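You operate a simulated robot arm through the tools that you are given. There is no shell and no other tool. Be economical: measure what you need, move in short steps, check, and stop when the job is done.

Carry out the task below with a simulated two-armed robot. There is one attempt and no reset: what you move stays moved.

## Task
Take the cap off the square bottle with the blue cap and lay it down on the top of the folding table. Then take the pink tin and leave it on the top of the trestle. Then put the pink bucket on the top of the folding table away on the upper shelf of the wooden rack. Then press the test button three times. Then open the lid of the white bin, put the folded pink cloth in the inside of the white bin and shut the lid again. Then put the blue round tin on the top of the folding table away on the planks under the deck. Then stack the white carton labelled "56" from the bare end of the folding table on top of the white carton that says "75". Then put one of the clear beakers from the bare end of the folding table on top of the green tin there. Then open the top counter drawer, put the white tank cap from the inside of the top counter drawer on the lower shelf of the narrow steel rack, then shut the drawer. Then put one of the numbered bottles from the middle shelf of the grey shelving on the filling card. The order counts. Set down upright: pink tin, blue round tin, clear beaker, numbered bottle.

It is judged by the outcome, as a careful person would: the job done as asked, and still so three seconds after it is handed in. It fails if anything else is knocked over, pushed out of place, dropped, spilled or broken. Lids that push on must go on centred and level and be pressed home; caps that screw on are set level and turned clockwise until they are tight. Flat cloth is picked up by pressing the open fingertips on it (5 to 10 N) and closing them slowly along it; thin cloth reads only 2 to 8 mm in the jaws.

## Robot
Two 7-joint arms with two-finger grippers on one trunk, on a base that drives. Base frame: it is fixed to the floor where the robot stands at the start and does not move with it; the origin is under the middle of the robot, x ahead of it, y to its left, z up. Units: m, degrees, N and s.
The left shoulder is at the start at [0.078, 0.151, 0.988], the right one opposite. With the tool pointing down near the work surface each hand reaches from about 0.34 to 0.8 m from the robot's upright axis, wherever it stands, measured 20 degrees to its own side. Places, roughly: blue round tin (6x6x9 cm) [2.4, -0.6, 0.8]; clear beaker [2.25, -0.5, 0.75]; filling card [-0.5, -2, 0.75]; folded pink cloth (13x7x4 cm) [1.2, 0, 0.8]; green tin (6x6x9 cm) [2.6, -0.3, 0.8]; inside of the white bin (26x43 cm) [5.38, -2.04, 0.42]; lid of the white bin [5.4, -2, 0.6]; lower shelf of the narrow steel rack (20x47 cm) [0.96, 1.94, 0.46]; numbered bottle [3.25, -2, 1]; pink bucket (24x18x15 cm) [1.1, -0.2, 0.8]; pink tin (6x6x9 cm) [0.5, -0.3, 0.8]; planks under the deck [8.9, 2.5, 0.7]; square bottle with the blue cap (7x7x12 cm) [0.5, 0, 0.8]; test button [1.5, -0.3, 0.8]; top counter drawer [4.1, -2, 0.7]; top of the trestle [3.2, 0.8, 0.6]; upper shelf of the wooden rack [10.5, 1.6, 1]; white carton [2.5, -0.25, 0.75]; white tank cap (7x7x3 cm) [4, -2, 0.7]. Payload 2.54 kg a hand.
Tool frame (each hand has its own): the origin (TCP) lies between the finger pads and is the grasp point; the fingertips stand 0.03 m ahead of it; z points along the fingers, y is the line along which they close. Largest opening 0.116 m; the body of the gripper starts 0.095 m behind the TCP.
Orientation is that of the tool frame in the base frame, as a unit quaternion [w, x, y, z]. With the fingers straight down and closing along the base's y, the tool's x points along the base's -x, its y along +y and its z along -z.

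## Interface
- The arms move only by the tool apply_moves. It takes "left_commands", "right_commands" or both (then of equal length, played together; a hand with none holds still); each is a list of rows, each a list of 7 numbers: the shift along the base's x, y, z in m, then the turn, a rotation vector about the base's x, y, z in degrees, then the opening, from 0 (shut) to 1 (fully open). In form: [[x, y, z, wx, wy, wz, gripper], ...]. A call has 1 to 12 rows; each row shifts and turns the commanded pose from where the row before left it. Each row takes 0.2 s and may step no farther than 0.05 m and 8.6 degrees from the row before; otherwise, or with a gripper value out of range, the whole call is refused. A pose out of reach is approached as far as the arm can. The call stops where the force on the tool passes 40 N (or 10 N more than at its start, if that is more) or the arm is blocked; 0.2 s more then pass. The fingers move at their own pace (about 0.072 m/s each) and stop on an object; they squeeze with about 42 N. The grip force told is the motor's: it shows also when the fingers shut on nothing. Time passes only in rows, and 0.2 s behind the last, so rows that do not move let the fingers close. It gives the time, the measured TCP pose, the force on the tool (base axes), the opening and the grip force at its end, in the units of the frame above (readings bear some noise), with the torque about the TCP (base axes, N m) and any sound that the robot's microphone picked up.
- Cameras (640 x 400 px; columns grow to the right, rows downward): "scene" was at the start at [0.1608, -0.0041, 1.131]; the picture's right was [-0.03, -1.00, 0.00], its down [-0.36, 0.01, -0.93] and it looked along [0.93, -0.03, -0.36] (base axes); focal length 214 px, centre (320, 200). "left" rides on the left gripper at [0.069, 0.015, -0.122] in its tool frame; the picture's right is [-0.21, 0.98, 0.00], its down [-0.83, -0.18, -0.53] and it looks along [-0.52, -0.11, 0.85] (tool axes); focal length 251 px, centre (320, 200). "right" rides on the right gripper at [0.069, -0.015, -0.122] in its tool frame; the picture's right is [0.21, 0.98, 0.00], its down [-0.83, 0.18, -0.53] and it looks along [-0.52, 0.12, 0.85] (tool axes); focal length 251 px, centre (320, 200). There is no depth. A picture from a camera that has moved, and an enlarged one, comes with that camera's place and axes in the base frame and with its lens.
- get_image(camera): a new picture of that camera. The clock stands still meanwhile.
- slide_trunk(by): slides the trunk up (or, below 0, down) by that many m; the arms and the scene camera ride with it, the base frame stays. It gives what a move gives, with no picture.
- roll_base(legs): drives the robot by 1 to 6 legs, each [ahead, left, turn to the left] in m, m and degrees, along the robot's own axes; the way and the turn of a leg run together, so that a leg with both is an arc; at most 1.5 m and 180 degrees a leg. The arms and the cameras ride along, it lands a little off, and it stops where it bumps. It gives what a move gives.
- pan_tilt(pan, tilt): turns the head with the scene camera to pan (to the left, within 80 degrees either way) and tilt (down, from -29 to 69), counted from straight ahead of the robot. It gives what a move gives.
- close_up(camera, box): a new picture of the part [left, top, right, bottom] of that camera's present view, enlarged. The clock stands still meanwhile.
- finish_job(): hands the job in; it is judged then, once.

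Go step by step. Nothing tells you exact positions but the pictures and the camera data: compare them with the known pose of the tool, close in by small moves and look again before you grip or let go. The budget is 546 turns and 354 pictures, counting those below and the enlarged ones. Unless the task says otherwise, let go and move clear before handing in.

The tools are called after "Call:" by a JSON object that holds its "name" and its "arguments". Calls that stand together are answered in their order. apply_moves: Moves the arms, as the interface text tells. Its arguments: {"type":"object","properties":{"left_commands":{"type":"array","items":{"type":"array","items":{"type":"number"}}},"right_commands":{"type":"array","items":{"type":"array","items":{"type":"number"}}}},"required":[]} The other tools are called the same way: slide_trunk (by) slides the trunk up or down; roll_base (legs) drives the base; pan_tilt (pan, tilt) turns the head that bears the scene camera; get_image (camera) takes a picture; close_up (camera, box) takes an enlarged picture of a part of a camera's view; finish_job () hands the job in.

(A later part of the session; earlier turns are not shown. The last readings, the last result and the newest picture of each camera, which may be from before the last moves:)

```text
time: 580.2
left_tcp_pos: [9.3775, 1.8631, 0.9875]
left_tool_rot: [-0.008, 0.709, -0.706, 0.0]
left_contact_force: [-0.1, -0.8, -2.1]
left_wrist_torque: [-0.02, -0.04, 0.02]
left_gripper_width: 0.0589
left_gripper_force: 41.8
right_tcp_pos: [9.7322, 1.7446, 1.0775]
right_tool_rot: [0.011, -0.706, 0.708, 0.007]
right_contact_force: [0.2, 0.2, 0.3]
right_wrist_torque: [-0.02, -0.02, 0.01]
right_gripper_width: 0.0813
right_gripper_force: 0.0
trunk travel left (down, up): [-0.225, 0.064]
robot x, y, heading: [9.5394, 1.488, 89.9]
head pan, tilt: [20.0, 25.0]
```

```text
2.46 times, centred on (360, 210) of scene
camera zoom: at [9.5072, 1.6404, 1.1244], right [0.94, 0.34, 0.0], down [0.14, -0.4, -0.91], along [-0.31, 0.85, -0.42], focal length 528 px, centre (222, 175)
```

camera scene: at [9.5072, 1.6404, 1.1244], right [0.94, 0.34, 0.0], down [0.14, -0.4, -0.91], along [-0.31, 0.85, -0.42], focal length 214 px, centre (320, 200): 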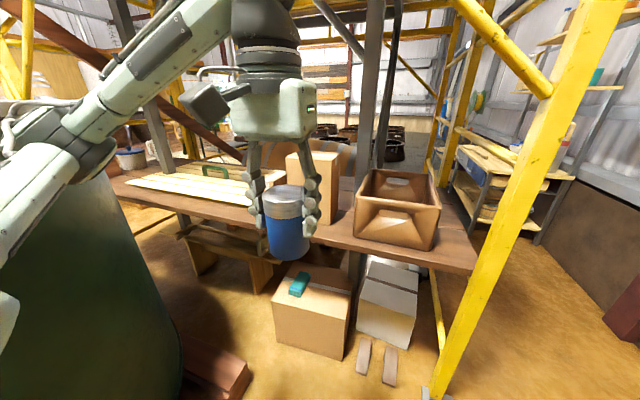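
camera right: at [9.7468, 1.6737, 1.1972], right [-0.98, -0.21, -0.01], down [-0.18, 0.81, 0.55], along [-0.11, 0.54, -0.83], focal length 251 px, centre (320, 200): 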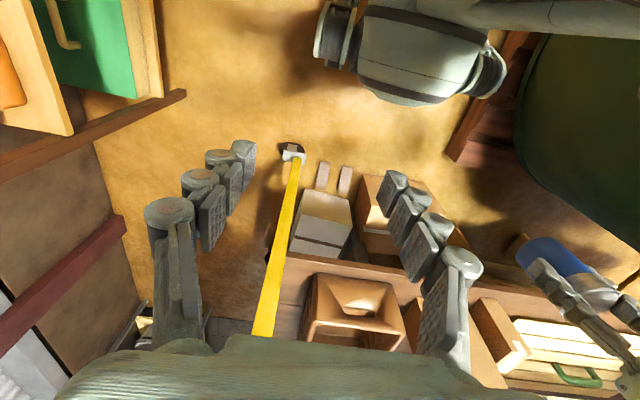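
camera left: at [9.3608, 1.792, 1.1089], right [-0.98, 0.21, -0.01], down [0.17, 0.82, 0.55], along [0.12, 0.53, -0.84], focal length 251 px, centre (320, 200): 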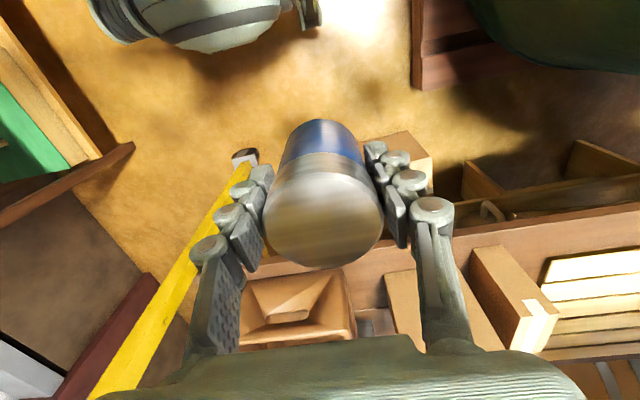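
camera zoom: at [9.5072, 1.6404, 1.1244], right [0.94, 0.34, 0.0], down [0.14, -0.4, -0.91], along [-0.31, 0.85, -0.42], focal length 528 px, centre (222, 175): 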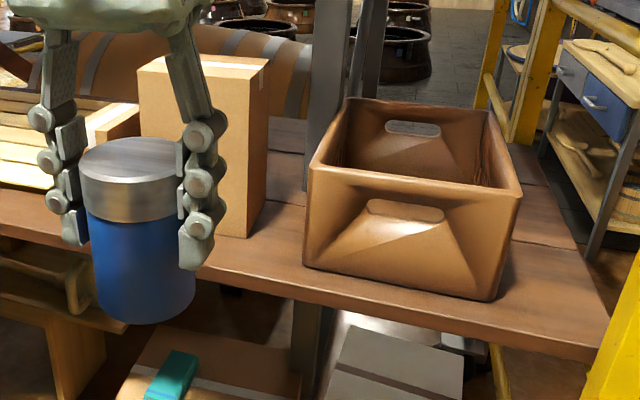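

The planks have a free front strip (edge y≈2.21) before the tall box (front y≈2.30), left of the open box. I'll advance and bring the tin above about (9.30, 2.25).

Call:
{"name": "roll_base", "arguments": {"legs": [[0.15, 0, 0]]}}

Call:
{"name": "apply_moves", "arguments": {"left_commands": [[-0.02, 0.03, 0, 0, 0, 0, 0.3], [-0.02, 0.035, 0, 0, 0, 0, 0.3], [-0.02, 0.035, -0.01, 0, 0, 0, 0.3], [-0.01, 0.035, -0.02, 0, 0, 0, 0.3], [0, 0.035, -0.03, 0, 0, 0, 0.3], [0, 0.035, -0.03, 0, 0, 0, 0.3]]}}

Call:
{"name": "get_image", "arguments": {"camera": "left"}}

Call:
{"name": "get_image", "arguments": {"camera": "scene"}}

```text
time: 581.5
left_tcp_pos: [9.3774, 2.0128, 0.9871]
left_tool_rot: [-0.009, 0.709, -0.705, 0.0]
left_contact_force: [0.3, -0.1, -1.2]
left_wrist_torque: [-0.04, -0.03, -0.01]
left_gripper_width: 0.0585
left_gripper_force: 42.3
right_tcp_pos: [9.733, 1.8938, 1.0765]
right_tool_rot: [0.011, -0.706, 0.708, 0.006]
right_contact_force: [0.1, 0.3, -0.5]
right_wrist_torque: [-0.04, -0.03, 0.01]
right_gripper_width: 0.0813
right_gripper_force: 0.2
trunk travel left (down, up): [-0.225, 0.064]
robot x, y, heading: [9.5394, 1.6344, 89.8]
head pan, tilt: [20.0, 25.0]
```

```text
time: 582.9
left_tcp_pos: [9.3092, 2.2161, 0.8971]
left_tool_rot: [-0.009, 0.709, -0.706, -0.001]
left_contact_force: [-0.9, -0.1, -1.0]
left_wrist_torque: [-0.01, 0.03, 0.03]
left_gripper_width: 0.0587
left_gripper_force: 41.5
right_tcp_pos: [9.7339, 1.8931, 1.0771]
right_tool_rot: [0.011, -0.706, 0.708, 0.006]
right_contact_force: [-0.5, -0.7, 0.7]
right_wrist_torque: [-0.01, -0.04, -0.01]
right_gripper_width: 0.0812
right_gripper_force: 0.1
trunk travel left (down, up): [-0.225, 0.064]
robot x, y, heading: [9.5399, 1.6371, 89.7]
head pan, tilt: [20.0, 25.0]
```

```text
171 pictures are left
camera left: at [9.292, 2.1459, 1.0185], right [-0.98, 0.21, -0.01], down [0.17, 0.82, 0.55], along [0.12, 0.53, -0.84], focal length 251 px, centre (320, 200)
```

left: 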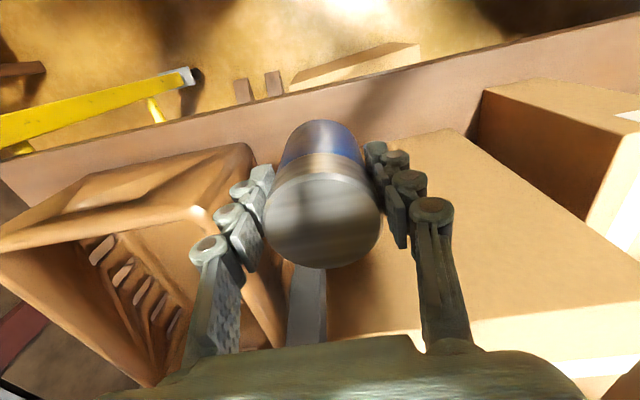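

```text
170 pictures are left
camera scene: at [9.5078, 1.7895, 1.1244], right [0.94, 0.34, 0.0], down [0.14, -0.4, -0.91], along [-0.31, 0.85, -0.42], focal length 214 px, centre (320, 200)
```

scene: 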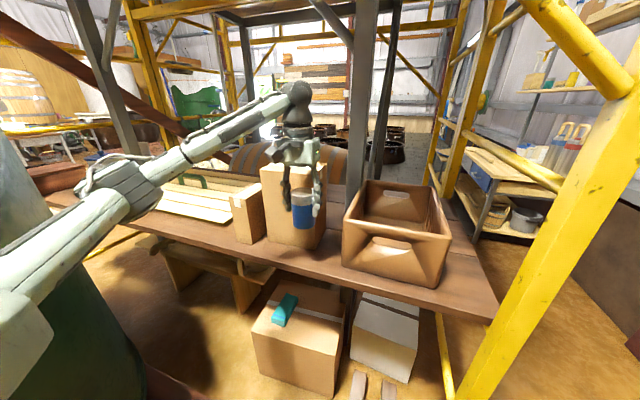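

The tall box tops out at z≈0.955, so the wrist clears it. I'll lower to just above the planks at (9.31, 2.247).

Call:
{"name": "apply_moves", "arguments": {"left_commands": [[0.002, 0.015, -0.02, 0, 0, 0, 0.3], [0, 0.015, -0.03, 0, 0, 0, 0.3], [0, 0, -0.03, 0, 0, 0, 0.3], [0, 0, 0, 0, 0, 0, 0.3]]}}

Call:
{"name": "close_up", "arguments": {"camera": "scene", "box": [220, 150, 420, 290]}}

Call:
{"name": "get_image", "arguments": {"camera": "left"}}

```text
time: 583.7
left_tcp_pos: [9.3106, 2.2467, 0.8415]
left_tool_rot: [-0.015, 0.707, -0.707, -0.006]
left_contact_force: [-0.9, -5.2, 10.9]
left_wrist_torque: [1.03, 0.27, 0.05]
left_gripper_width: 0.0583
left_gripper_force: 41.7
right_tcp_pos: [9.7331, 1.8934, 1.078]
right_tool_rot: [0.011, -0.706, 0.708, 0.006]
right_contact_force: [0.2, 0.2, -1.2]
right_wrist_torque: [-0.08, -0.01, -0.01]
right_gripper_width: 0.0813
right_gripper_force: 0.0
trunk travel left (down, up): [-0.225, 0.064]
robot x, y, heading: [9.5376, 1.6338, 89.7]
head pan, tilt: [20.0, 25.0]
stopped in row 3 (left hand): the force on the tool passed its limit at 52 N (the readings are from after the stop); the commanded pose is now the measured one
```

```text
2.86 times, centred on (320, 220) of scene
camera zoom: at [9.508, 1.7884, 1.1248], right [0.94, 0.34, 0.0], down [0.14, -0.4, -0.91], along [-0.31, 0.85, -0.42], focal length 613 px, centre (320, 143)
```

zoom: 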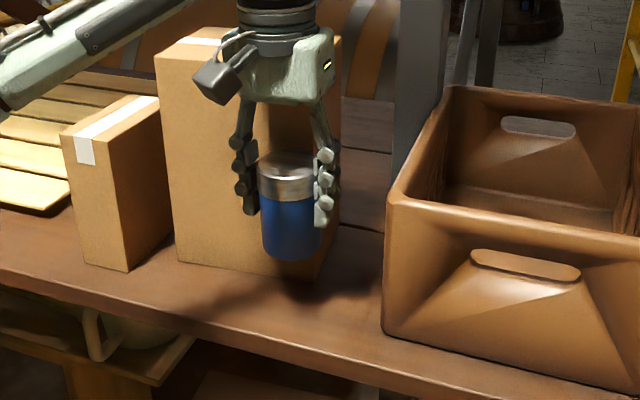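

```text
168 pictures are left
camera left: at [9.2933, 2.174, 0.9627], right [-0.98, 0.21, -0.01], down [0.17, 0.81, 0.56], along [0.13, 0.55, -0.83], focal length 251 px, centre (320, 200)
```

left: 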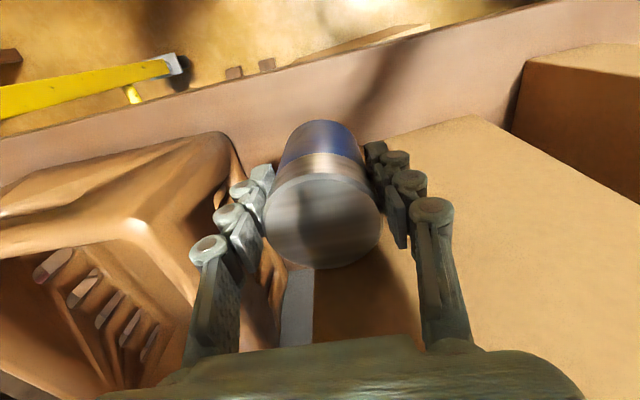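

The hand body met the tall box's top edge. I'll back up, turn the hand 90° (so it fits between the tall box and the crate), and use the gap instead.

Call:
{"name": "apply_moves", "arguments": {"left_commands": [[0, -0.01, 0.03, 0, 0, 0, 0.3], [0, -0.03, 0.03, 0, 0, 0, 0.3], [0, -0.04, 0.02, 0, 0, 0, 0.3], [0.01, -0.02, 0.02, 0, 0, 0, 0.3], [0.01, 0, 0, 0, 0, 8.5, 0.3], [0.01, 0, 0, 0, 0, 8.5, 0.3], [0.01, 0, 0, 0, 0, 8.5, 0.3], [0.01, 0, 0, 0, 0, 8.5, 0.3], [0, 0, 0, 0, 0, 8.5, 0.3], [0, 0, 0, 0, 0, 8.5, 0.3], [0, 0, 0, 0, 0, 8.5, 0.3], [0, 0, 0, 0, 0, 8.5, 0.3]]}}

Call:
{"name": "apply_moves", "arguments": {"left_commands": [[0, 0, 0, 0, 0, 8.5, 0.3], [0, 0, 0, 0, 0, 8.5, 0.3], [0, 0, 0, 0, 0, 5, 0.3]]}}

Call:
{"name": "close_up", "arguments": {"camera": "scene", "box": [200, 130, 480, 300]}}

Call:
{"name": "get_image", "arguments": {"camera": "left"}}

```text
time: 586.3
left_tcp_pos: [9.3603, 2.1473, 0.9402]
left_tool_rot: [-0.009, 0.982, -0.188, -0.01]
left_contact_force: [0.8, 0.2, -1.0]
left_wrist_torque: [-0.01, -0.03, 0.03]
left_gripper_width: 0.0584
left_gripper_force: 42.1
right_tcp_pos: [9.7334, 1.8926, 1.0782]
right_tool_rot: [0.011, -0.705, 0.709, 0.006]
right_contact_force: [-0.3, 0.5, 0.0]
right_wrist_torque: [0.03, 0.02, 0.0]
right_gripper_width: 0.081
right_gripper_force: 0.1
trunk travel left (down, up): [-0.225, 0.064]
robot x, y, heading: [9.5406, 1.6347, 89.9]
head pan, tilt: [20.0, 25.0]
```

```text
time: 587.1
left_tcp_pos: [9.358, 2.1472, 0.9386]
left_tool_rot: [-0.007, 1.0, 0.002, -0.011]
left_contact_force: [-0.8, -0.3, -1.7]
left_wrist_torque: [-0.02, -0.02, -0.02]
left_gripper_width: 0.0584
left_gripper_force: 41.6
right_tcp_pos: [9.7324, 1.8935, 1.0773]
right_tool_rot: [0.01, -0.706, 0.708, 0.007]
right_contact_force: [0.8, -0.7, 0.0]
right_wrist_torque: [0.02, -0.03, 0.0]
right_gripper_width: 0.0812
right_gripper_force: 0.1
trunk travel left (down, up): [-0.225, 0.064]
robot x, y, heading: [9.5377, 1.6378, 89.8]
head pan, tilt: [20.0, 25.0]
```

```text
2.29 times, centred on (340, 215) of scene
camera zoom: at [9.5078, 1.7891, 1.1245], right [0.94, 0.34, 0.0], down [0.14, -0.4, -0.91], along [-0.31, 0.85, -0.42], focal length 490 px, centre (274, 166)
```

zoom: 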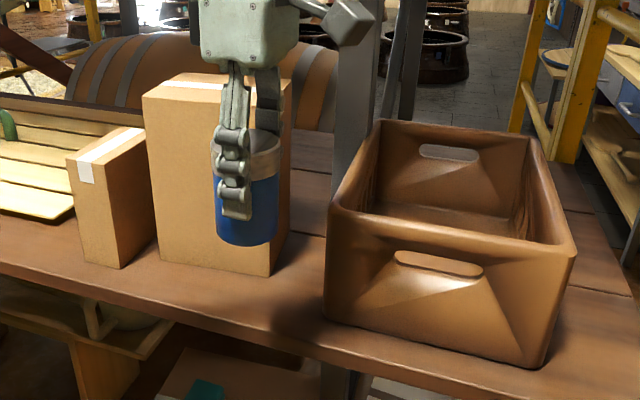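

```text
166 pictures are left
camera left: at [9.4316, 2.1299, 1.0598], right [-0.21, -0.98, -0.01], down [-0.81, 0.17, 0.56], along [-0.54, 0.12, -0.83], focal length 251 px, centre (320, 200)
```

left: 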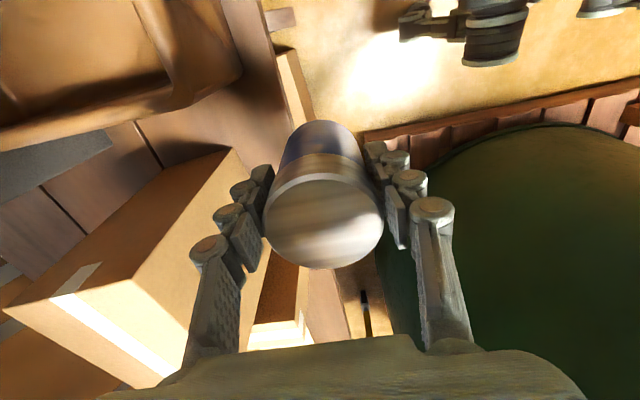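

Call:
{"name": "apply_moves", "arguments": {"left_commands": [[-0.001, 0.04, 0, 0, 0, 0, 0.3], [-0.001, 0.04, 0, 0, 0, 0, 0.3], [0, 0.037, 0, 0, 0, 0, 0.3], [0, 0, -0.03, 0, 0, 0, 0.3], [0, 0, 0, 0, 0, 0, 0.3]]}}

Call:
{"name": "close_up", "arguments": {"camera": "scene", "box": [200, 130, 480, 300]}}

Call:
{"name": "get_image", "arguments": {"camera": "left"}}

```text
time: 588.3
left_tcp_pos: [9.3562, 2.2648, 0.9099]
left_tool_rot: [-0.007, 1.0, 0.001, -0.011]
left_contact_force: [-0.3, -0.7, -1.4]
left_wrist_torque: [0.01, 0.02, 0.01]
left_gripper_width: 0.0586
left_gripper_force: 42.5
right_tcp_pos: [9.7333, 1.8939, 1.0774]
right_tool_rot: [0.011, -0.706, 0.708, 0.007]
right_contact_force: [0.6, 1.0, -0.1]
right_wrist_torque: [0.05, 0.01, 0.0]
right_gripper_width: 0.0811
right_gripper_force: 0.0
trunk travel left (down, up): [-0.225, 0.064]
robot x, y, heading: [9.5377, 1.6313, 89.8]
head pan, tilt: [20.0, 25.0]
```

```text
2.29 times, centred on (340, 215) of scene
camera zoom: at [9.5078, 1.789, 1.1245], right [0.94, 0.34, 0.0], down [0.14, -0.4, -0.91], along [-0.31, 0.85, -0.42], focal length 490 px, centre (274, 166)
```

zoom: 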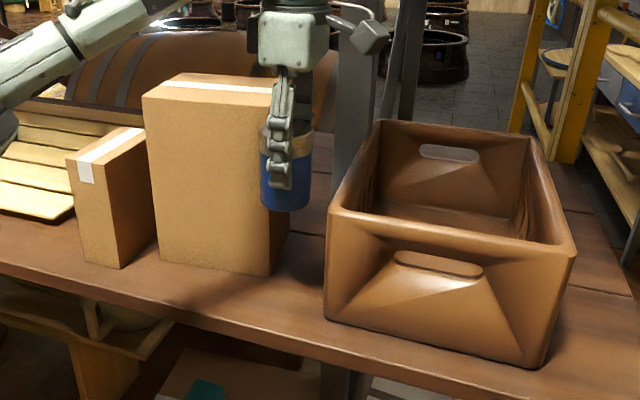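

```text
164 pictures are left
camera left: at [9.4288, 2.2479, 1.0293], right [-0.21, -0.98, -0.01], down [-0.81, 0.17, 0.56], along [-0.54, 0.13, -0.83], focal length 251 px, centre (320, 200)
```

left: 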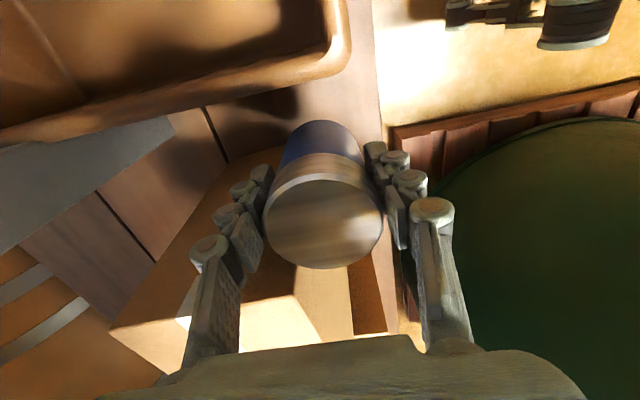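

Call:
{"name": "apply_moves", "arguments": {"left_commands": [[0.002, 0, -0.02, 0, 0, 0, 0.3], [0, 0, -0.02, 0, 0, 0, 0.3], [0, 0, -0.02, 0, 0, 0, 0.3], [0, 0, -0.02, 0, 0, 0, 0.3], [0, 0, -0.02, 0, 0, 0, 0.3], [0, 0, 0, 0, 0, 0, 0.3]]}}

Call:
{"name": "close_up", "arguments": {"camera": "scene", "box": [200, 130, 480, 300]}}

```text
time: 589.7
left_tcp_pos: [9.36, 2.2639, 0.8094]
left_tool_rot: [-0.007, 1.0, 0.001, -0.011]
left_contact_force: [-0.2, 0.5, -1.0]
left_wrist_torque: [0.0, -0.05, 0.01]
left_gripper_width: 0.0586
left_gripper_force: 42.1
right_tcp_pos: [9.7329, 1.8917, 1.0782]
right_tool_rot: [0.01, -0.706, 0.709, 0.008]
right_contact_force: [-0.3, 0.0, -1.0]
right_wrist_torque: [0.02, -0.02, 0.0]
right_gripper_width: 0.0812
right_gripper_force: 0.2
trunk travel left (down, up): [-0.225, 0.064]
robot x, y, heading: [9.5394, 1.6341, 89.8]
head pan, tilt: [20.0, 25.0]
```

```text
2.29 times, centred on (340, 215) of scene
camera zoom: at [9.5078, 1.7891, 1.1245], right [0.94, 0.34, 0.0], down [0.14, -0.4, -0.91], along [-0.31, 0.85, -0.42], focal length 490 px, centre (274, 166)
```

zoom: 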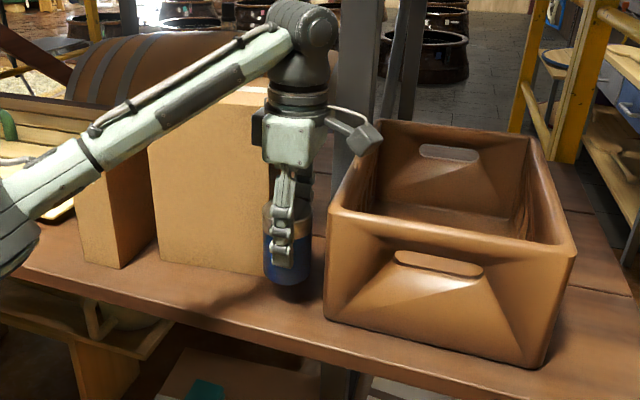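

Call:
{"name": "apply_moves", "arguments": {"left_commands": [[0, 0, -0.015, 0, 0, 0, 0.3], [0, 0, -0.01, 0, 0, 0, 0.3], [0, 0, -0.005, 0, 0, 0, 0.3], [0, 0, -0.004, 0, 0, 0, 0.3], [0, 0, 0, 0, 0, 0, 0.3]]}}

Call:
{"name": "apply_moves", "arguments": {"left_commands": [[0, 0, -0.004, 0, 0, 0, 0.3], [0, 0, -0.003, 0, 0, 0, 0.3], [0, 0, 0, 0, 0, 0, 0.3]]}}

Call:
{"name": "close_up", "arguments": {"camera": "scene", "box": [250, 180, 390, 290]}}

```text
time: 590.9
left_tcp_pos: [9.3596, 2.265, 0.7761]
left_tool_rot: [-0.008, 1.0, 0.001, -0.012]
left_contact_force: [-0.4, 0.0, -1.6]
left_wrist_torque: [0.04, -0.01, -0.01]
left_gripper_width: 0.0586
left_gripper_force: 41.6
right_tcp_pos: [9.7328, 1.893, 1.0773]
right_tool_rot: [0.01, -0.706, 0.708, 0.006]
right_contact_force: [0.1, -0.2, -0.2]
right_wrist_torque: [0.03, 0.04, 0.0]
right_gripper_width: 0.0813
right_gripper_force: 0.1
trunk travel left (down, up): [-0.225, 0.064]
robot x, y, heading: [9.5379, 1.6362, 89.8]
head pan, tilt: [20.0, 25.0]
```

```text
time: 591.7
left_tcp_pos: [9.3592, 2.2638, 0.7729]
left_tool_rot: [-0.012, 1.0, 0.001, -0.011]
left_contact_force: [-3.9, 4.6, 27.8]
left_wrist_torque: [-0.33, -0.1, -0.05]
left_gripper_width: 0.0585
left_gripper_force: 41.8
right_tcp_pos: [9.7334, 1.8912, 1.0783]
right_tool_rot: [0.012, -0.706, 0.708, 0.008]
right_contact_force: [0.3, -0.2, -0.2]
right_wrist_torque: [-0.01, 0.03, -0.01]
right_gripper_width: 0.0812
right_gripper_force: 0.0
trunk travel left (down, up): [-0.225, 0.064]
robot x, y, heading: [9.5381, 1.6366, 89.8]
head pan, tilt: [20.0, 25.0]
```

```text
3.64 times, centred on (320, 235) of scene
camera zoom: at [9.5082, 1.7869, 1.1253], right [0.94, 0.34, 0.0], down [0.14, -0.4, -0.91], along [-0.31, 0.85, -0.42], focal length 780 px, centre (320, 73)
```

zoom: 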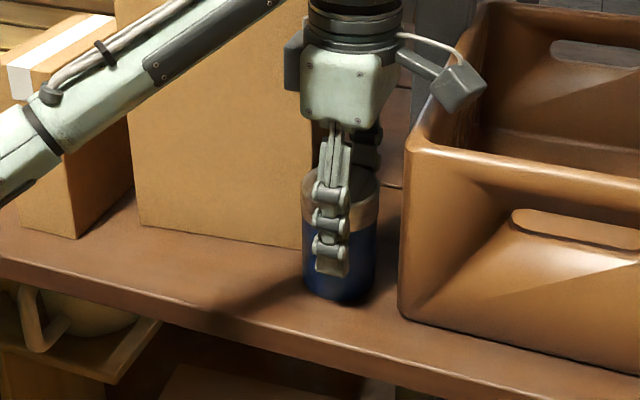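

Touchdown at z≈0.708. Release slowly and rise straight up.

Call:
{"name": "apply_moves", "arguments": {"left_commands": [[0, 0, 0.003, 0, 0, 0, 0.3], [0, 0, 0, 0, 0, 0, 0.55], [0, 0, 0, 0, 0, 0, 0.68], [0, 0, 0, 0, 0, 0, 0.68], [0, 0, 0.03, 0, 0, 0, 0.68], [0, 0, 0.04, 0, 0, 0, 0.68], [0, 0, 0.045, 0, 0, 0, 0.68], [0, 0, 0.045, 0, 0, 0, 0.68], [0, -0.03, 0.02, 0, 0, 0, 0.68], [0, -0.04, 0, 0, 0, 0, 0.68], [0, -0.045, 0, 0, 0, 0, 0.68]]}}

Call:
{"name": "get_image", "arguments": {"camera": "scene"}}

```text
time: 594.1
left_tcp_pos: [9.3588, 2.1477, 0.9509]
left_tool_rot: [-0.008, 1.0, 0.001, -0.012]
left_contact_force: [-0.3, 0.2, -0.8]
left_wrist_torque: [0.01, 0.01, -0.02]
left_gripper_width: 0.0788
left_gripper_force: 0.0
right_tcp_pos: [9.7324, 1.8927, 1.0788]
right_tool_rot: [0.012, -0.706, 0.708, 0.007]
right_contact_force: [0.6, 0.3, 0.4]
right_wrist_torque: [-0.01, -0.02, 0.02]
right_gripper_width: 0.0812
right_gripper_force: 0.1
trunk travel left (down, up): [-0.225, 0.064]
robot x, y, heading: [9.5383, 1.6361, 89.7]
head pan, tilt: [20.0, 25.0]
```

```text
161 pictures are left
camera scene: at [9.5077, 1.7886, 1.1246], right [0.94, 0.34, 0.0], down [0.14, -0.4, -0.91], along [-0.31, 0.85, -0.42], focal length 214 px, centre (320, 200)
```

scene: 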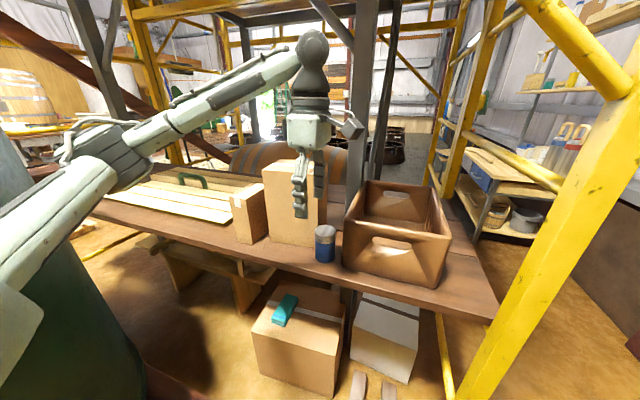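

The tin stands between the boxes. Now back to the table for the cartons.

Call:
{"name": "apply_moves", "arguments": {"left_commands": [[0, -0.02, 0.01, 0, 0, -8.5, 0.8], [0, -0.02, 0.01, 0, 0, -8.5, 1], [0, -0.02, 0, 0, 0, -8.5, 1], [0, -0.02, 0, 0, 0, -8.5, 1], [0, -0.02, 0, 0, 0, -8.5, 1], [0, -0.02, 0, 0, 0, -8.5, 1], [0, 0, 0, 0, 0, -8.5, 1], [0, 0, 0, 0, 0, -8.5, 1], [0, 0, 0, 0, 0, -8.5, 1], [0, 0, 0, 0, 0, -8.5, 1], [0, 0, 0, 0, 0, -4, 1]]}}

Call:
{"name": "roll_base", "arguments": {"legs": [[-1.45, -0.05, 0], [-1.4, 0, 0], [0, 0, 90], [1.5, 0, 0], [1.5, 0, 0], [1.5, 0, 0]]}}

Call:
{"name": "pan_tilt", "arguments": {"pan": 0, "tilt": 40}}

```text
time: 596.5
left_tcp_pos: [9.3588, 2.0291, 0.9728]
left_tool_rot: [-0.013, 0.713, -0.701, -0.003]
left_contact_force: [0.0, 0.4, 0.5]
left_wrist_torque: [0.04, 0.0, -0.01]
left_gripper_width: 0.1162
left_gripper_force: 0.1
right_tcp_pos: [9.7321, 1.8936, 1.0776]
right_tool_rot: [0.011, -0.706, 0.708, 0.007]
right_contact_force: [0.0, -0.4, -0.6]
right_wrist_torque: [-0.01, 0.01, -0.01]
right_gripper_width: 0.0812
right_gripper_force: 0.1
trunk travel left (down, up): [-0.225, 0.064]
robot x, y, heading: [9.5384, 1.6344, 89.7]
head pan, tilt: [20.0, 25.0]
```

```text
time: 635.3
left_tcp_pos: [4.6839, -1.3328, 0.9724]
left_tool_rot: [-0.007, 1.0, 0.0, -0.012]
left_contact_force: [-0.2, -0.7, -0.2]
left_wrist_torque: [0.01, -0.01, 0.03]
left_gripper_width: 0.1159
left_gripper_force: 0.1
right_tcp_pos: [4.8264, -0.9616, 1.0778]
right_tool_rot: [-0.003, 1.0, -0.01, -0.012]
right_contact_force: [0.9, -0.7, -0.1]
right_wrist_torque: [0.0, 0.01, 0.04]
right_gripper_width: 0.081
right_gripper_force: 0.1
trunk travel left (down, up): [-0.225, 0.064]
robot x, y, heading: [5.0808, -1.1584, 178.7]
head pan, tilt: [20.0, 25.0]
```

```text
time: 636.2
left_tcp_pos: [4.6836, -1.3326, 0.9718]
left_tool_rot: [-0.008, 1.0, 0.0, -0.011]
left_contact_force: [0.0, 0.1, 0.0]
left_wrist_torque: [0.0, 0.01, 0.02]
left_gripper_width: 0.1159
left_gripper_force: 0.0
right_tcp_pos: [4.8265, -0.9616, 1.0768]
right_tool_rot: [-0.004, 1.0, -0.01, -0.012]
right_contact_force: [-0.1, -0.3, -0.4]
right_wrist_torque: [0.05, 0.01, 0.0]
right_gripper_width: 0.0812
right_gripper_force: 0.1
trunk travel left (down, up): [-0.225, 0.064]
robot x, y, heading: [5.0801, -1.1587, 178.8]
head pan, tilt: [0.0, 40.0]
```

Call:
{"name": "roll_base", "arguments": {"legs": [[1.4, 0.1, 1.2], [1.13, 0, 0], [0, 0, -90]]}}

Call:
{"name": "get_image", "arguments": {"camera": "scene"}}

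Call:
{"name": "get_image", "arguments": {"camera": "left"}}

```text
time: 652.5
left_tcp_pos: [2.3596, -0.8584, 0.9723]
left_tool_rot: [-0.013, 0.712, -0.702, -0.003]
left_contact_force: [-0.9, 0.2, -0.4]
left_wrist_torque: [-0.01, -0.01, 0.0]
left_gripper_width: 0.116
left_gripper_force: 0.1
right_tcp_pos: [2.7326, -0.997, 1.078]
right_tool_rot: [0.011, -0.705, 0.709, 0.007]
right_contact_force: [0.2, 0.0, 0.3]
right_wrist_torque: [-0.01, 0.0, 0.03]
right_gripper_width: 0.0812
right_gripper_force: 0.2
trunk travel left (down, up): [-0.225, 0.064]
robot x, y, heading: [2.5392, -1.2512, 89.7]
head pan, tilt: [0.0, 40.0]
```

```text
160 pictures are left
camera scene: at [2.5383, -1.1011, 1.1012], right [1.0, -0.01, 0.0], down [-0.01, -0.64, -0.77], along [0.01, 0.77, -0.64], focal length 214 px, centre (320, 200)
```

scene: 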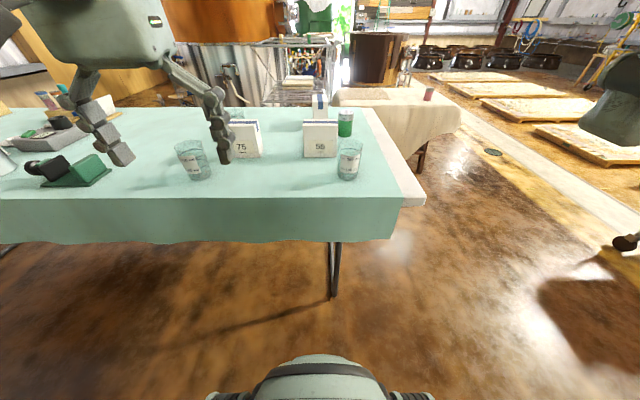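

```text
159 pictures are left
camera left: at [2.3436, -0.9312, 1.0922], right [-0.98, 0.2, -0.01], down [0.16, 0.82, 0.56], along [0.12, 0.54, -0.83], focal length 251 px, centre (320, 200)
```

left: 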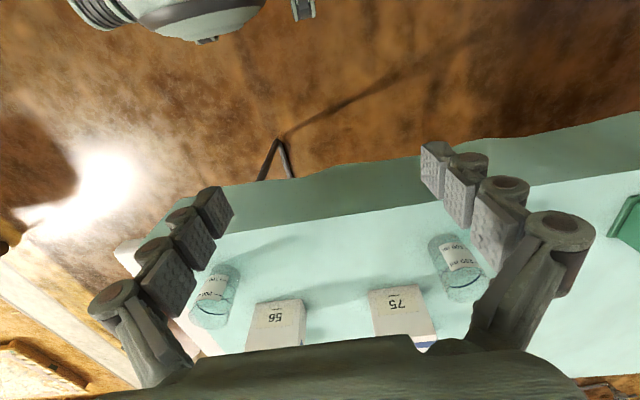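

Call:
{"name": "close_up", "arguments": {"camera": "scene", "box": [160, 85, 400, 205]}}

```text
2.67 times, centred on (280, 145) of scene
camera zoom: at [2.5383, -1.1011, 1.1012], right [1.0, -0.01, 0.0], down [-0.01, -0.64, -0.77], along [0.01, 0.77, -0.64], focal length 572 px, centre (427, 347)
```

zoom: 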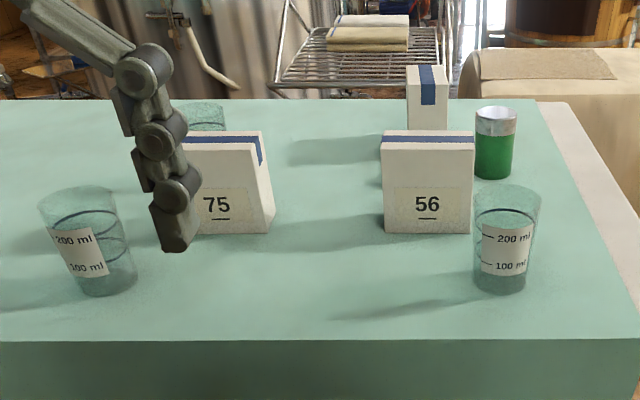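

Carton "56" stands at about (2.547, −0.41) and "75" at about (2.29, −0.41); each is 11×4×12 cm. I'll move closer and rotate the left hand to close across the 4 cm thickness.

Call:
{"name": "apply_moves", "arguments": {"left_commands": [[0, 0, 0, 0, 0, 8.5, 0.8], [0, 0, 0, 0, 0, 8.5, 0.7], [0, 0, 0, 0, 0, 8.5, 0.7], [0, 0, 0, 0, 0, 8.5, 0.7], [0, 0, 0, 0, 0, 8.5, 0.7], [0, 0, 0, 0, 0, 8.5, 0.7], [0, 0, 0, 0, 0, 8.5, 0.7], [0, 0, 0, 0, 0, 8.5, 0.7], [0, 0, 0, 0, 0, 8.5, 0.7], [0, 0, 0, 0, 0, 8.5, 0.7], [0, 0, 0, 0, 0, 4.2, 0.7]]}}

Call:
{"name": "roll_base", "arguments": {"legs": [[0.22, -0.08, 0.3]]}}

Call:
{"name": "get_image", "arguments": {"camera": "left"}}

Call:
{"name": "get_image", "arguments": {"camera": "scene"}}

```text
time: 654.9
left_tcp_pos: [2.3596, -0.8584, 0.9709]
left_tool_rot: [-0.007, 1.0, 0.001, -0.012]
left_contact_force: [0.5, 0.4, 0.2]
left_wrist_torque: [0.02, 0.01, -0.05]
left_gripper_width: 0.0814
left_gripper_force: 0.0
right_tcp_pos: [2.7318, -0.9958, 1.078]
right_tool_rot: [0.01, -0.704, 0.71, 0.006]
right_contact_force: [0.1, 0.9, -0.1]
right_wrist_torque: [-0.01, 0.04, -0.02]
right_gripper_width: 0.0813
right_gripper_force: 0.1
trunk travel left (down, up): [-0.225, 0.064]
robot x, y, heading: [2.538, -1.2532, 89.9]
head pan, tilt: [0.0, 40.0]
```

```text
time: 656.6
left_tcp_pos: [2.4364, -0.6421, 0.9712]
left_tool_rot: [-0.006, 1.0, 0.005, -0.011]
left_contact_force: [0.4, 0.4, 0.5]
left_wrist_torque: [-0.03, 0.0, 0.0]
left_gripper_width: 0.0813
left_gripper_force: 0.0
right_tcp_pos: [2.8129, -0.7753, 1.0773]
right_tool_rot: [0.01, -0.707, 0.708, 0.007]
right_contact_force: [-0.2, 0.3, -0.1]
right_wrist_torque: [-0.02, 0.01, -0.01]
right_gripper_width: 0.0813
right_gripper_force: 0.1
trunk travel left (down, up): [-0.225, 0.064]
robot x, y, heading: [2.6135, -1.0355, 89.9]
head pan, tilt: [0.0, 40.0]
```

```text
157 pictures are left
camera left: at [2.5099, -0.6589, 1.0918], right [-0.21, -0.98, -0.01], down [-0.81, 0.17, 0.56], along [-0.54, 0.12, -0.83], focal length 251 px, centre (320, 200)
```

left: 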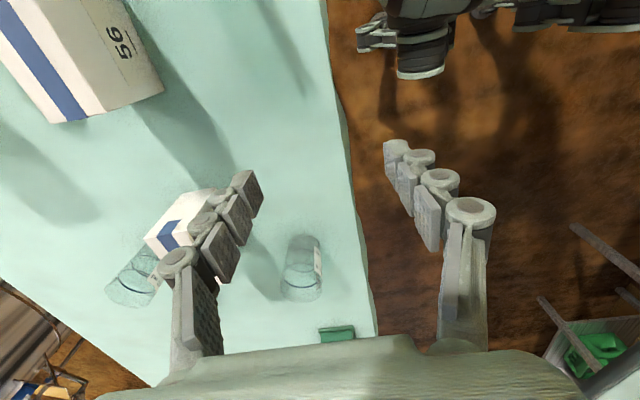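

```text
156 pictures are left
camera scene: at [2.6185, -0.883, 1.1011], right [1.0, 0.0, 0.0], down [0.0, -0.64, -0.77], along [0.0, 0.77, -0.64], focal length 214 px, centre (320, 200)
```

scene: 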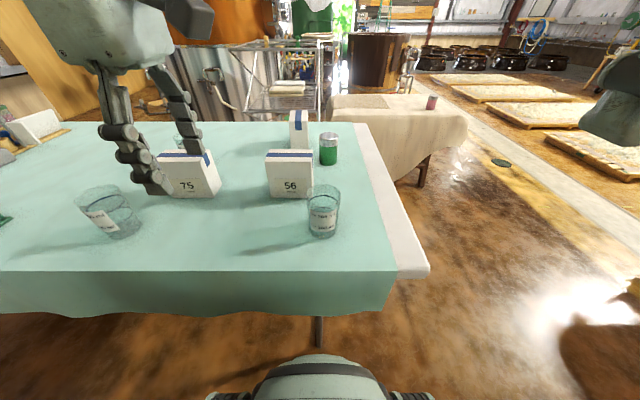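

Call:
{"name": "apply_moves", "arguments": {"left_commands": [[0.018, 0.038, 0, 0, 0, 0, 0.7], [0.018, 0.038, 0, 0, 0, 0, 0.7], [0.018, 0.039, 0, 0, 0, 0, 0.7], [0.018, 0.039, -0.01, 0, 0, 0, 0.7], [0.018, 0.039, -0.01, 0, 0, 0, 0.7], [0.018, 0.039, -0.01, 0, 0, 0, 0.7]]}}

Call:
{"name": "get_image", "arguments": {"camera": "left"}}

Call:
{"name": "close_up", "arguments": {"camera": "scene", "box": [120, 90, 380, 250]}}

```text
time: 658.0
left_tcp_pos: [2.5468, -0.4095, 0.9419]
left_tool_rot: [-0.008, 1.0, 0.003, -0.011]
left_contact_force: [-0.2, 0.8, -0.3]
left_wrist_torque: [-0.03, -0.01, 0.02]
left_gripper_width: 0.0811
left_gripper_force: 0.1
right_tcp_pos: [2.8117, -0.7755, 1.078]
right_tool_rot: [-0.01, 0.707, -0.707, -0.006]
right_contact_force: [-0.4, 0.5, -0.3]
right_wrist_torque: [0.01, 0.02, 0.01]
right_gripper_width: 0.0814
right_gripper_force: 0.0
trunk travel left (down, up): [-0.225, 0.064]
robot x, y, heading: [2.6183, -1.033, 89.8]
head pan, tilt: [0.0, 40.0]
```

```text
155 pictures are left
camera left: at [2.6186, -0.4264, 1.0615], right [-0.21, -0.98, -0.01], down [-0.81, 0.17, 0.56], along [-0.54, 0.12, -0.83], focal length 251 px, centre (320, 200)
```

left: 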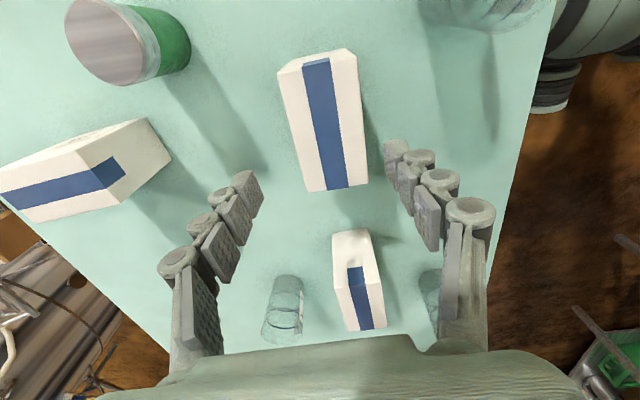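

```text
2.46 times, centred on (250, 170) of scene
camera zoom: at [2.6188, -0.8831, 1.1011], right [1.0, 0.0, 0.0], down [0.0, -0.64, -0.77], along [0.0, 0.77, -0.64], focal length 528 px, centre (492, 274)
```

zoom: 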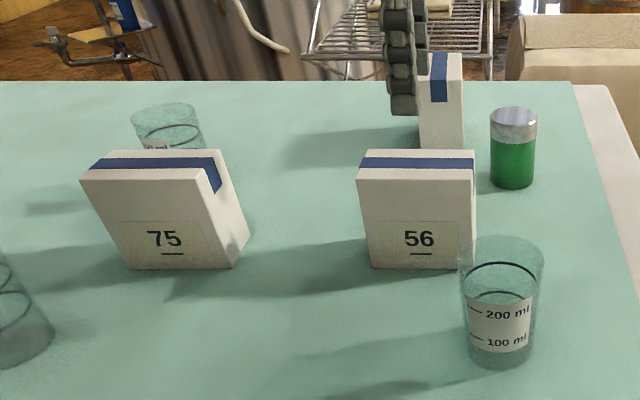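

Call:
{"name": "apply_moves", "arguments": {"left_commands": [[0.0095, -0.008, -0.01, 0, 0, 0, 0.7], [0, 0, -0.035, 0, 0, 0, 0.7], [0, 0, -0.035, 0, 0, 0, 0.7]]}}

Call:
{"name": "get_image", "arguments": {"camera": "left"}}

```text
time: 658.9
left_tcp_pos: [2.5553, -0.419, 0.8609]
left_tool_rot: [-0.006, 1.0, 0.004, -0.012]
left_contact_force: [-0.2, 0.4, 0.1]
left_wrist_torque: [-0.04, 0.04, 0.01]
left_gripper_width: 0.0811
left_gripper_force: 0.1
right_tcp_pos: [2.8109, -0.7766, 1.0777]
right_tool_rot: [-0.011, 0.707, -0.707, -0.007]
right_contact_force: [-0.6, -0.2, -0.5]
right_wrist_torque: [0.01, 0.01, -0.01]
right_gripper_width: 0.0812
right_gripper_force: 0.0
trunk travel left (down, up): [-0.225, 0.064]
robot x, y, heading: [2.6209, -1.0348, 90.0]
head pan, tilt: [0.0, 40.0]
```

```text
153 pictures are left
camera left: at [2.6274, -0.4351, 0.9819], right [-0.21, -0.98, -0.01], down [-0.82, 0.17, 0.55], along [-0.54, 0.12, -0.83], focal length 251 px, centre (320, 200)
```

left: 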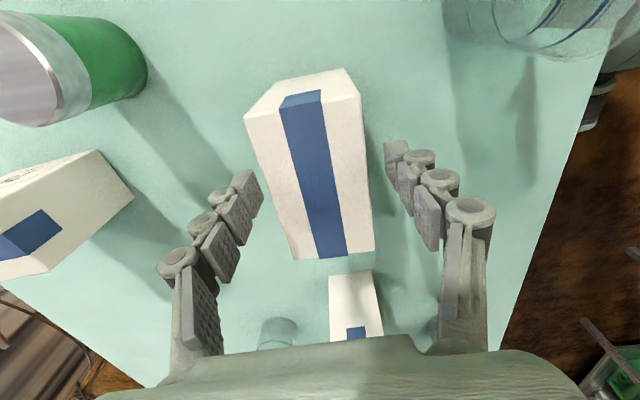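

Call:
{"name": "apply_moves", "arguments": {"left_commands": [[0, 0, -0.02, 0, 0, 0, 0.7], [0, 0, -0.015, 0, 0, 0, 0.7], [0, 0, 0, 0, 0, 0, 0.5], [0, 0, 0, 0, 0, 0, 0.3], [0, 0, 0, 0, 0, 0, 0.3], [0, 0, 0, 0, 0, 0, 0.3]]}}

Call:
{"name": "apply_moves", "arguments": {"left_commands": [[0, 0, 0.02, 0, 0, 0, 0.3], [0, 0, 0.04, 0, 0, 0, 0.3], [0, 0, 0.045, 0, 0, 0, 0.3], [0, 0, 0.045, 0, 0, 0, 0.3], [0, 0, 0.02, 0, 0, 0, 0.3]]}}

Call:
{"name": "get_image", "arguments": {"camera": "left"}}

Call:
{"name": "close_up", "arguments": {"camera": "scene", "box": [120, 70, 380, 230]}}

```text
time: 660.2
left_tcp_pos: [2.556, -0.4194, 0.8274]
left_tool_rot: [-0.007, 1.0, 0.005, -0.012]
left_contact_force: [-1.2, 3.1, 3.2]
left_wrist_torque: [0.1, 0.02, -0.04]
left_gripper_width: 0.0611
left_gripper_force: 42.2
right_tcp_pos: [2.8107, -0.7772, 1.0785]
right_tool_rot: [-0.012, 0.707, -0.707, -0.007]
right_contact_force: [-1.5, 0.0, 0.2]
right_wrist_torque: [0.03, 0.0, 0.03]
right_gripper_width: 0.0809
right_gripper_force: 0.0
trunk travel left (down, up): [-0.225, 0.064]
robot x, y, heading: [2.6166, -1.0361, 89.8]
head pan, tilt: [0.0, 40.0]
```

```text
time: 661.5
left_tcp_pos: [2.5551, -0.4175, 0.9963]
left_tool_rot: [-0.007, 1.0, 0.005, -0.012]
left_contact_force: [-0.1, 0.2, -2.9]
left_wrist_torque: [-0.01, -0.01, -0.02]
left_gripper_width: 0.0612
left_gripper_force: 42.2
right_tcp_pos: [2.8118, -0.7776, 1.0772]
right_tool_rot: [-0.011, 0.707, -0.707, -0.007]
right_contact_force: [-0.8, 0.8, -0.2]
right_wrist_torque: [0.03, -0.01, -0.01]
right_gripper_width: 0.0812
right_gripper_force: 0.1
trunk travel left (down, up): [-0.225, 0.064]
robot x, y, heading: [2.6197, -1.0373, 89.8]
head pan, tilt: [0.0, 40.0]
```

```text
152 pictures are left
camera left: at [2.627, -0.4343, 1.1172], right [-0.21, -0.98, -0.01], down [-0.81, 0.17, 0.56], along [-0.54, 0.12, -0.83], focal length 251 px, centre (320, 200)
```

left: 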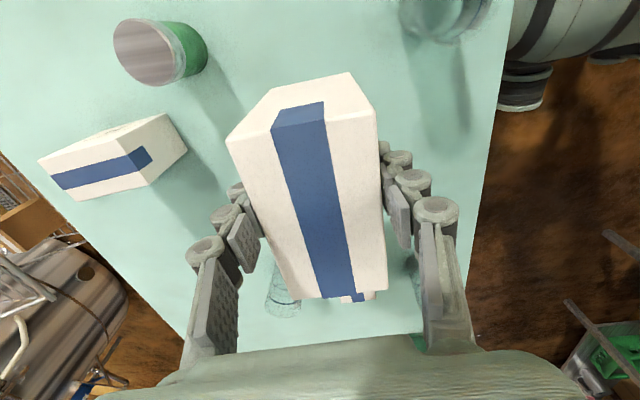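

```text
2.46 times, centred on (250, 150) of scene
camera zoom: at [2.6184, -0.8833, 1.1011], right [1.0, 0.0, 0.0], down [0.0, -0.64, -0.77], along [0.0, 0.77, -0.64], focal length 528 px, centre (492, 323)
```

zoom: 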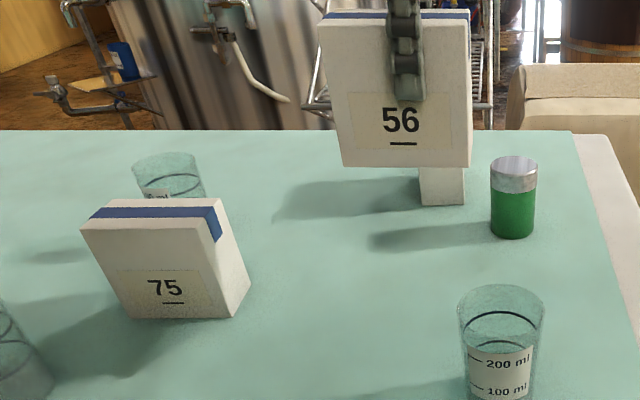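

Call:
{"name": "close_up", "arguments": {"camera": "scene", "box": [140, 135, 240, 215]}}

```text
5.00 times, centred on (190, 175) of scene
camera zoom: at [2.6184, -0.8833, 1.1011], right [1.0, 0.0, 0.0], down [0.0, -0.64, -0.77], along [0.0, 0.77, -0.64], focal length 1072 px, centre (970, 325)
```

zoom: 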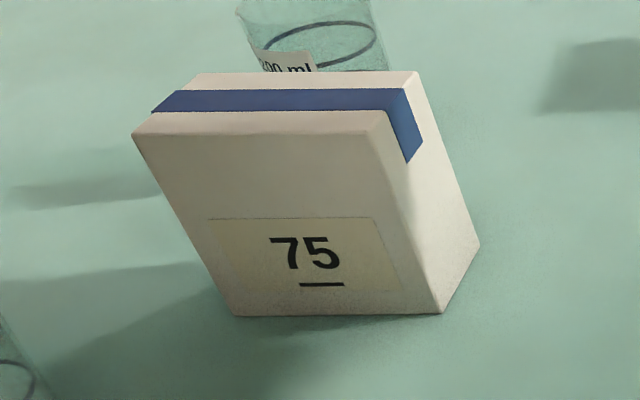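

Carton 75's top is at z≈0.849, centred at about (2.280, −0.421); the held carton's centre is 1.1 cm left of the TCP. I'll move over it.

Call:
{"name": "apply_moves", "arguments": {"left_commands": [[-0.037, 0, 0, 0, 0, 1.5, 0.3], [-0.0375, -0.001, 0, 0, 0, 0, 0.3], [-0.0375, -0.001, 0, 0, 0, 0, 0.3], [-0.0375, -0.001, 0, 0, 0, 0, 0.3], [-0.0375, 0, 0, 0, 0, 0, 0.3], [-0.0375, 0, 0, 0, 0, 0, 0.3], [-0.0375, 0, 0, 0, 0, 0, 0.3], [0, 0, -0.03, 0, 0, 0, 0.3], [0, 0, 0, 0, 0, 0, 0.3]]}}

Call:
{"name": "close_up", "arguments": {"camera": "scene", "box": [130, 75, 250, 215]}}

Call:
{"name": "get_image", "arguments": {"camera": "left"}}

```text
time: 663.5
left_tcp_pos: [2.2939, -0.4213, 0.9665]
left_tool_rot: [-0.007, 1.0, 0.018, -0.012]
left_contact_force: [-0.2, 0.7, -3.0]
left_wrist_torque: [0.04, 0.01, 0.0]
left_gripper_width: 0.0611
left_gripper_force: 42.3
right_tcp_pos: [2.8125, -0.7777, 1.078]
right_tool_rot: [-0.01, 0.708, -0.706, -0.006]
right_contact_force: [-0.1, 0.4, 0.8]
right_wrist_torque: [0.04, 0.0, 0.03]
right_gripper_width: 0.0813
right_gripper_force: 0.0
trunk travel left (down, up): [-0.225, 0.064]
robot x, y, heading: [2.6191, -1.0355, 89.9]
head pan, tilt: [0.0, 40.0]
```

```text
2.86 times, centred on (190, 145) of scene
camera zoom: at [2.6184, -0.8833, 1.1012], right [1.0, 0.0, 0.0], down [0.0, -0.64, -0.77], along [0.0, 0.77, -0.64], focal length 613 px, centre (691, 357)
```

zoom: 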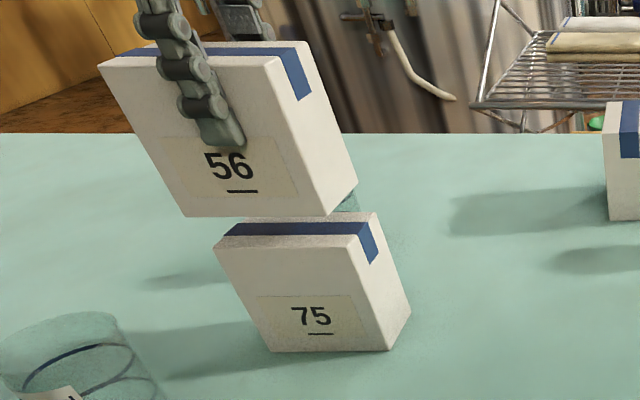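

```text
148 pictures are left
camera left: at [2.3658, -0.4363, 1.0867], right [-0.18, -0.98, -0.01], down [-0.82, 0.15, 0.56], along [-0.55, 0.11, -0.83], focal length 251 px, centre (320, 200)
```

left: 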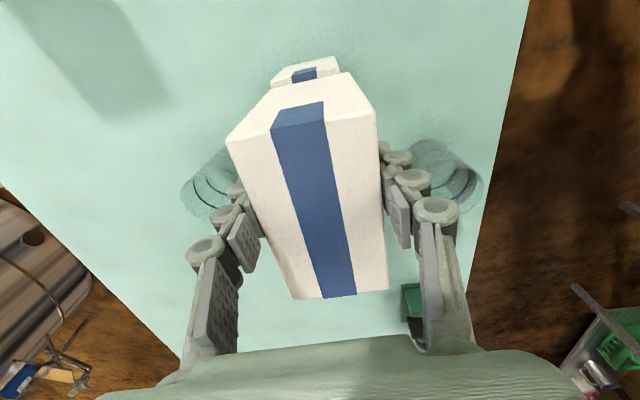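

Call:
{"name": "apply_moves", "arguments": {"left_commands": [[0.002, 0.006, 0, 0, 0, 0, 0.3], [0, 0, -0.015, 0, 0, 0, 0.3], [0, 0, -0.006, 0, 0, 0, 0.3], [0, 0, 0, 0, 0, 0, 0.3]]}}

Call:
{"name": "close_up", "arguments": {"camera": "scene", "box": [130, 75, 250, 215]}}

```text
time: 664.5
left_tcp_pos: [2.2952, -0.4156, 0.9448]
left_tool_rot: [-0.007, 1.0, 0.017, -0.011]
left_contact_force: [0.0, 0.0, -2.6]
left_wrist_torque: [0.03, -0.06, -0.02]
left_gripper_width: 0.0613
left_gripper_force: 41.7
right_tcp_pos: [2.8117, -0.7766, 1.0776]
right_tool_rot: [0.011, -0.706, 0.708, 0.006]
right_contact_force: [0.2, -0.3, 0.8]
right_wrist_torque: [-0.01, 0.01, 0.0]
right_gripper_width: 0.0813
right_gripper_force: 0.0
trunk travel left (down, up): [-0.225, 0.064]
robot x, y, heading: [2.6164, -1.0317, 89.9]
head pan, tilt: [0.0, 40.0]
```

```text
2.86 times, centred on (190, 145) of scene
camera zoom: at [2.6183, -0.8832, 1.1012], right [1.0, 0.0, 0.0], down [0.0, -0.64, -0.77], along [0.0, 0.77, -0.64], focal length 613 px, centre (691, 357)
```

zoom: 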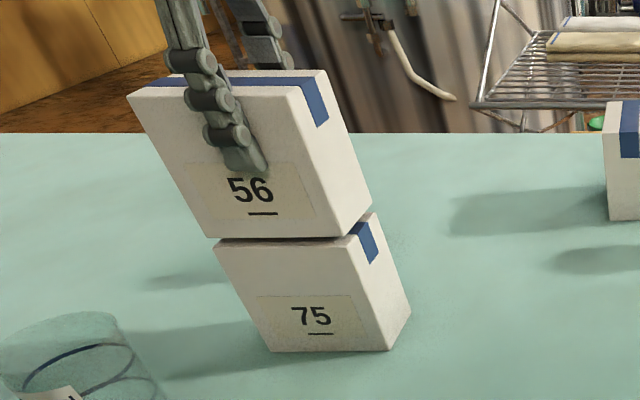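

Nearly aligned. I'll lower to contact.

Call:
{"name": "apply_moves", "arguments": {"left_commands": [[0, 0, -0.003, 0, 0, 0, 0.3], [0, 0, -0.003, 0, 0, 0, 0.3], [0, 0, 0, 0, 0, 0, 0.3]]}}

Call:
{"name": "apply_moves", "arguments": {"left_commands": [[0, 0, -0.002, 0, 0, 0, 0.3], [0, 0, -0.002, 0, 0, 0, 0.3], [0, 0, 0, 0, 0, 0, 0.3]]}}

Call:
{"name": "close_up", "arguments": {"camera": "scene", "box": [130, 75, 250, 215]}}

```text
time: 665.2
left_tcp_pos: [2.2954, -0.4147, 0.9392]
left_tool_rot: [-0.007, 1.0, 0.017, -0.011]
left_contact_force: [-0.1, -0.2, -2.9]
left_wrist_torque: [0.01, -0.04, 0.02]
left_gripper_width: 0.0612
left_gripper_force: 42.2
right_tcp_pos: [2.8116, -0.7775, 1.0773]
right_tool_rot: [0.011, -0.707, 0.707, 0.007]
right_contact_force: [-0.8, -0.1, -1.0]
right_wrist_torque: [0.0, -0.01, 0.01]
right_gripper_width: 0.0812
right_gripper_force: 0.0
trunk travel left (down, up): [-0.225, 0.064]
robot x, y, heading: [2.616, -1.032, 89.9]
head pan, tilt: [0.0, 40.0]
```

```text
time: 666.0
left_tcp_pos: [2.296, -0.415, 0.937]
left_tool_rot: [-0.009, 1.0, 0.018, -0.011]
left_contact_force: [-1.2, 0.9, 12.2]
left_wrist_torque: [-0.36, 0.0, -0.11]
left_gripper_width: 0.0614
left_gripper_force: 41.9
right_tcp_pos: [2.8121, -0.7765, 1.0781]
right_tool_rot: [-0.011, 0.707, -0.707, -0.007]
right_contact_force: [1.2, -0.1, 0.3]
right_wrist_torque: [0.0, 0.0, -0.02]
right_gripper_width: 0.0812
right_gripper_force: 0.2
trunk travel left (down, up): [-0.225, 0.064]
robot x, y, heading: [2.6145, -1.0331, 90.0]
head pan, tilt: [0.0, 40.0]
```

```text
2.86 times, centred on (190, 145) of scene
camera zoom: at [2.6188, -0.8844, 1.1016], right [1.0, 0.0, 0.0], down [0.0, -0.64, -0.77], along [0.0, 0.77, -0.64], focal length 613 px, centre (691, 357)
```

zoom: 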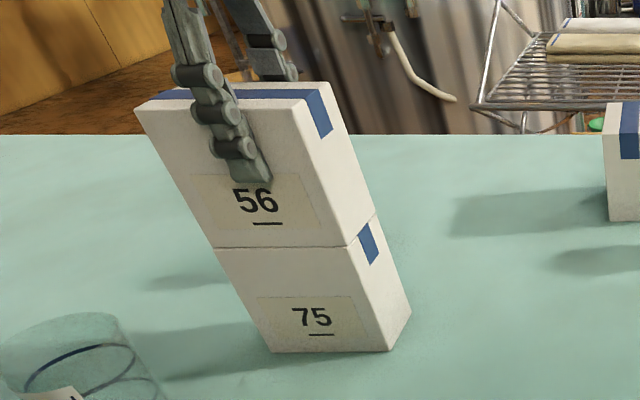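

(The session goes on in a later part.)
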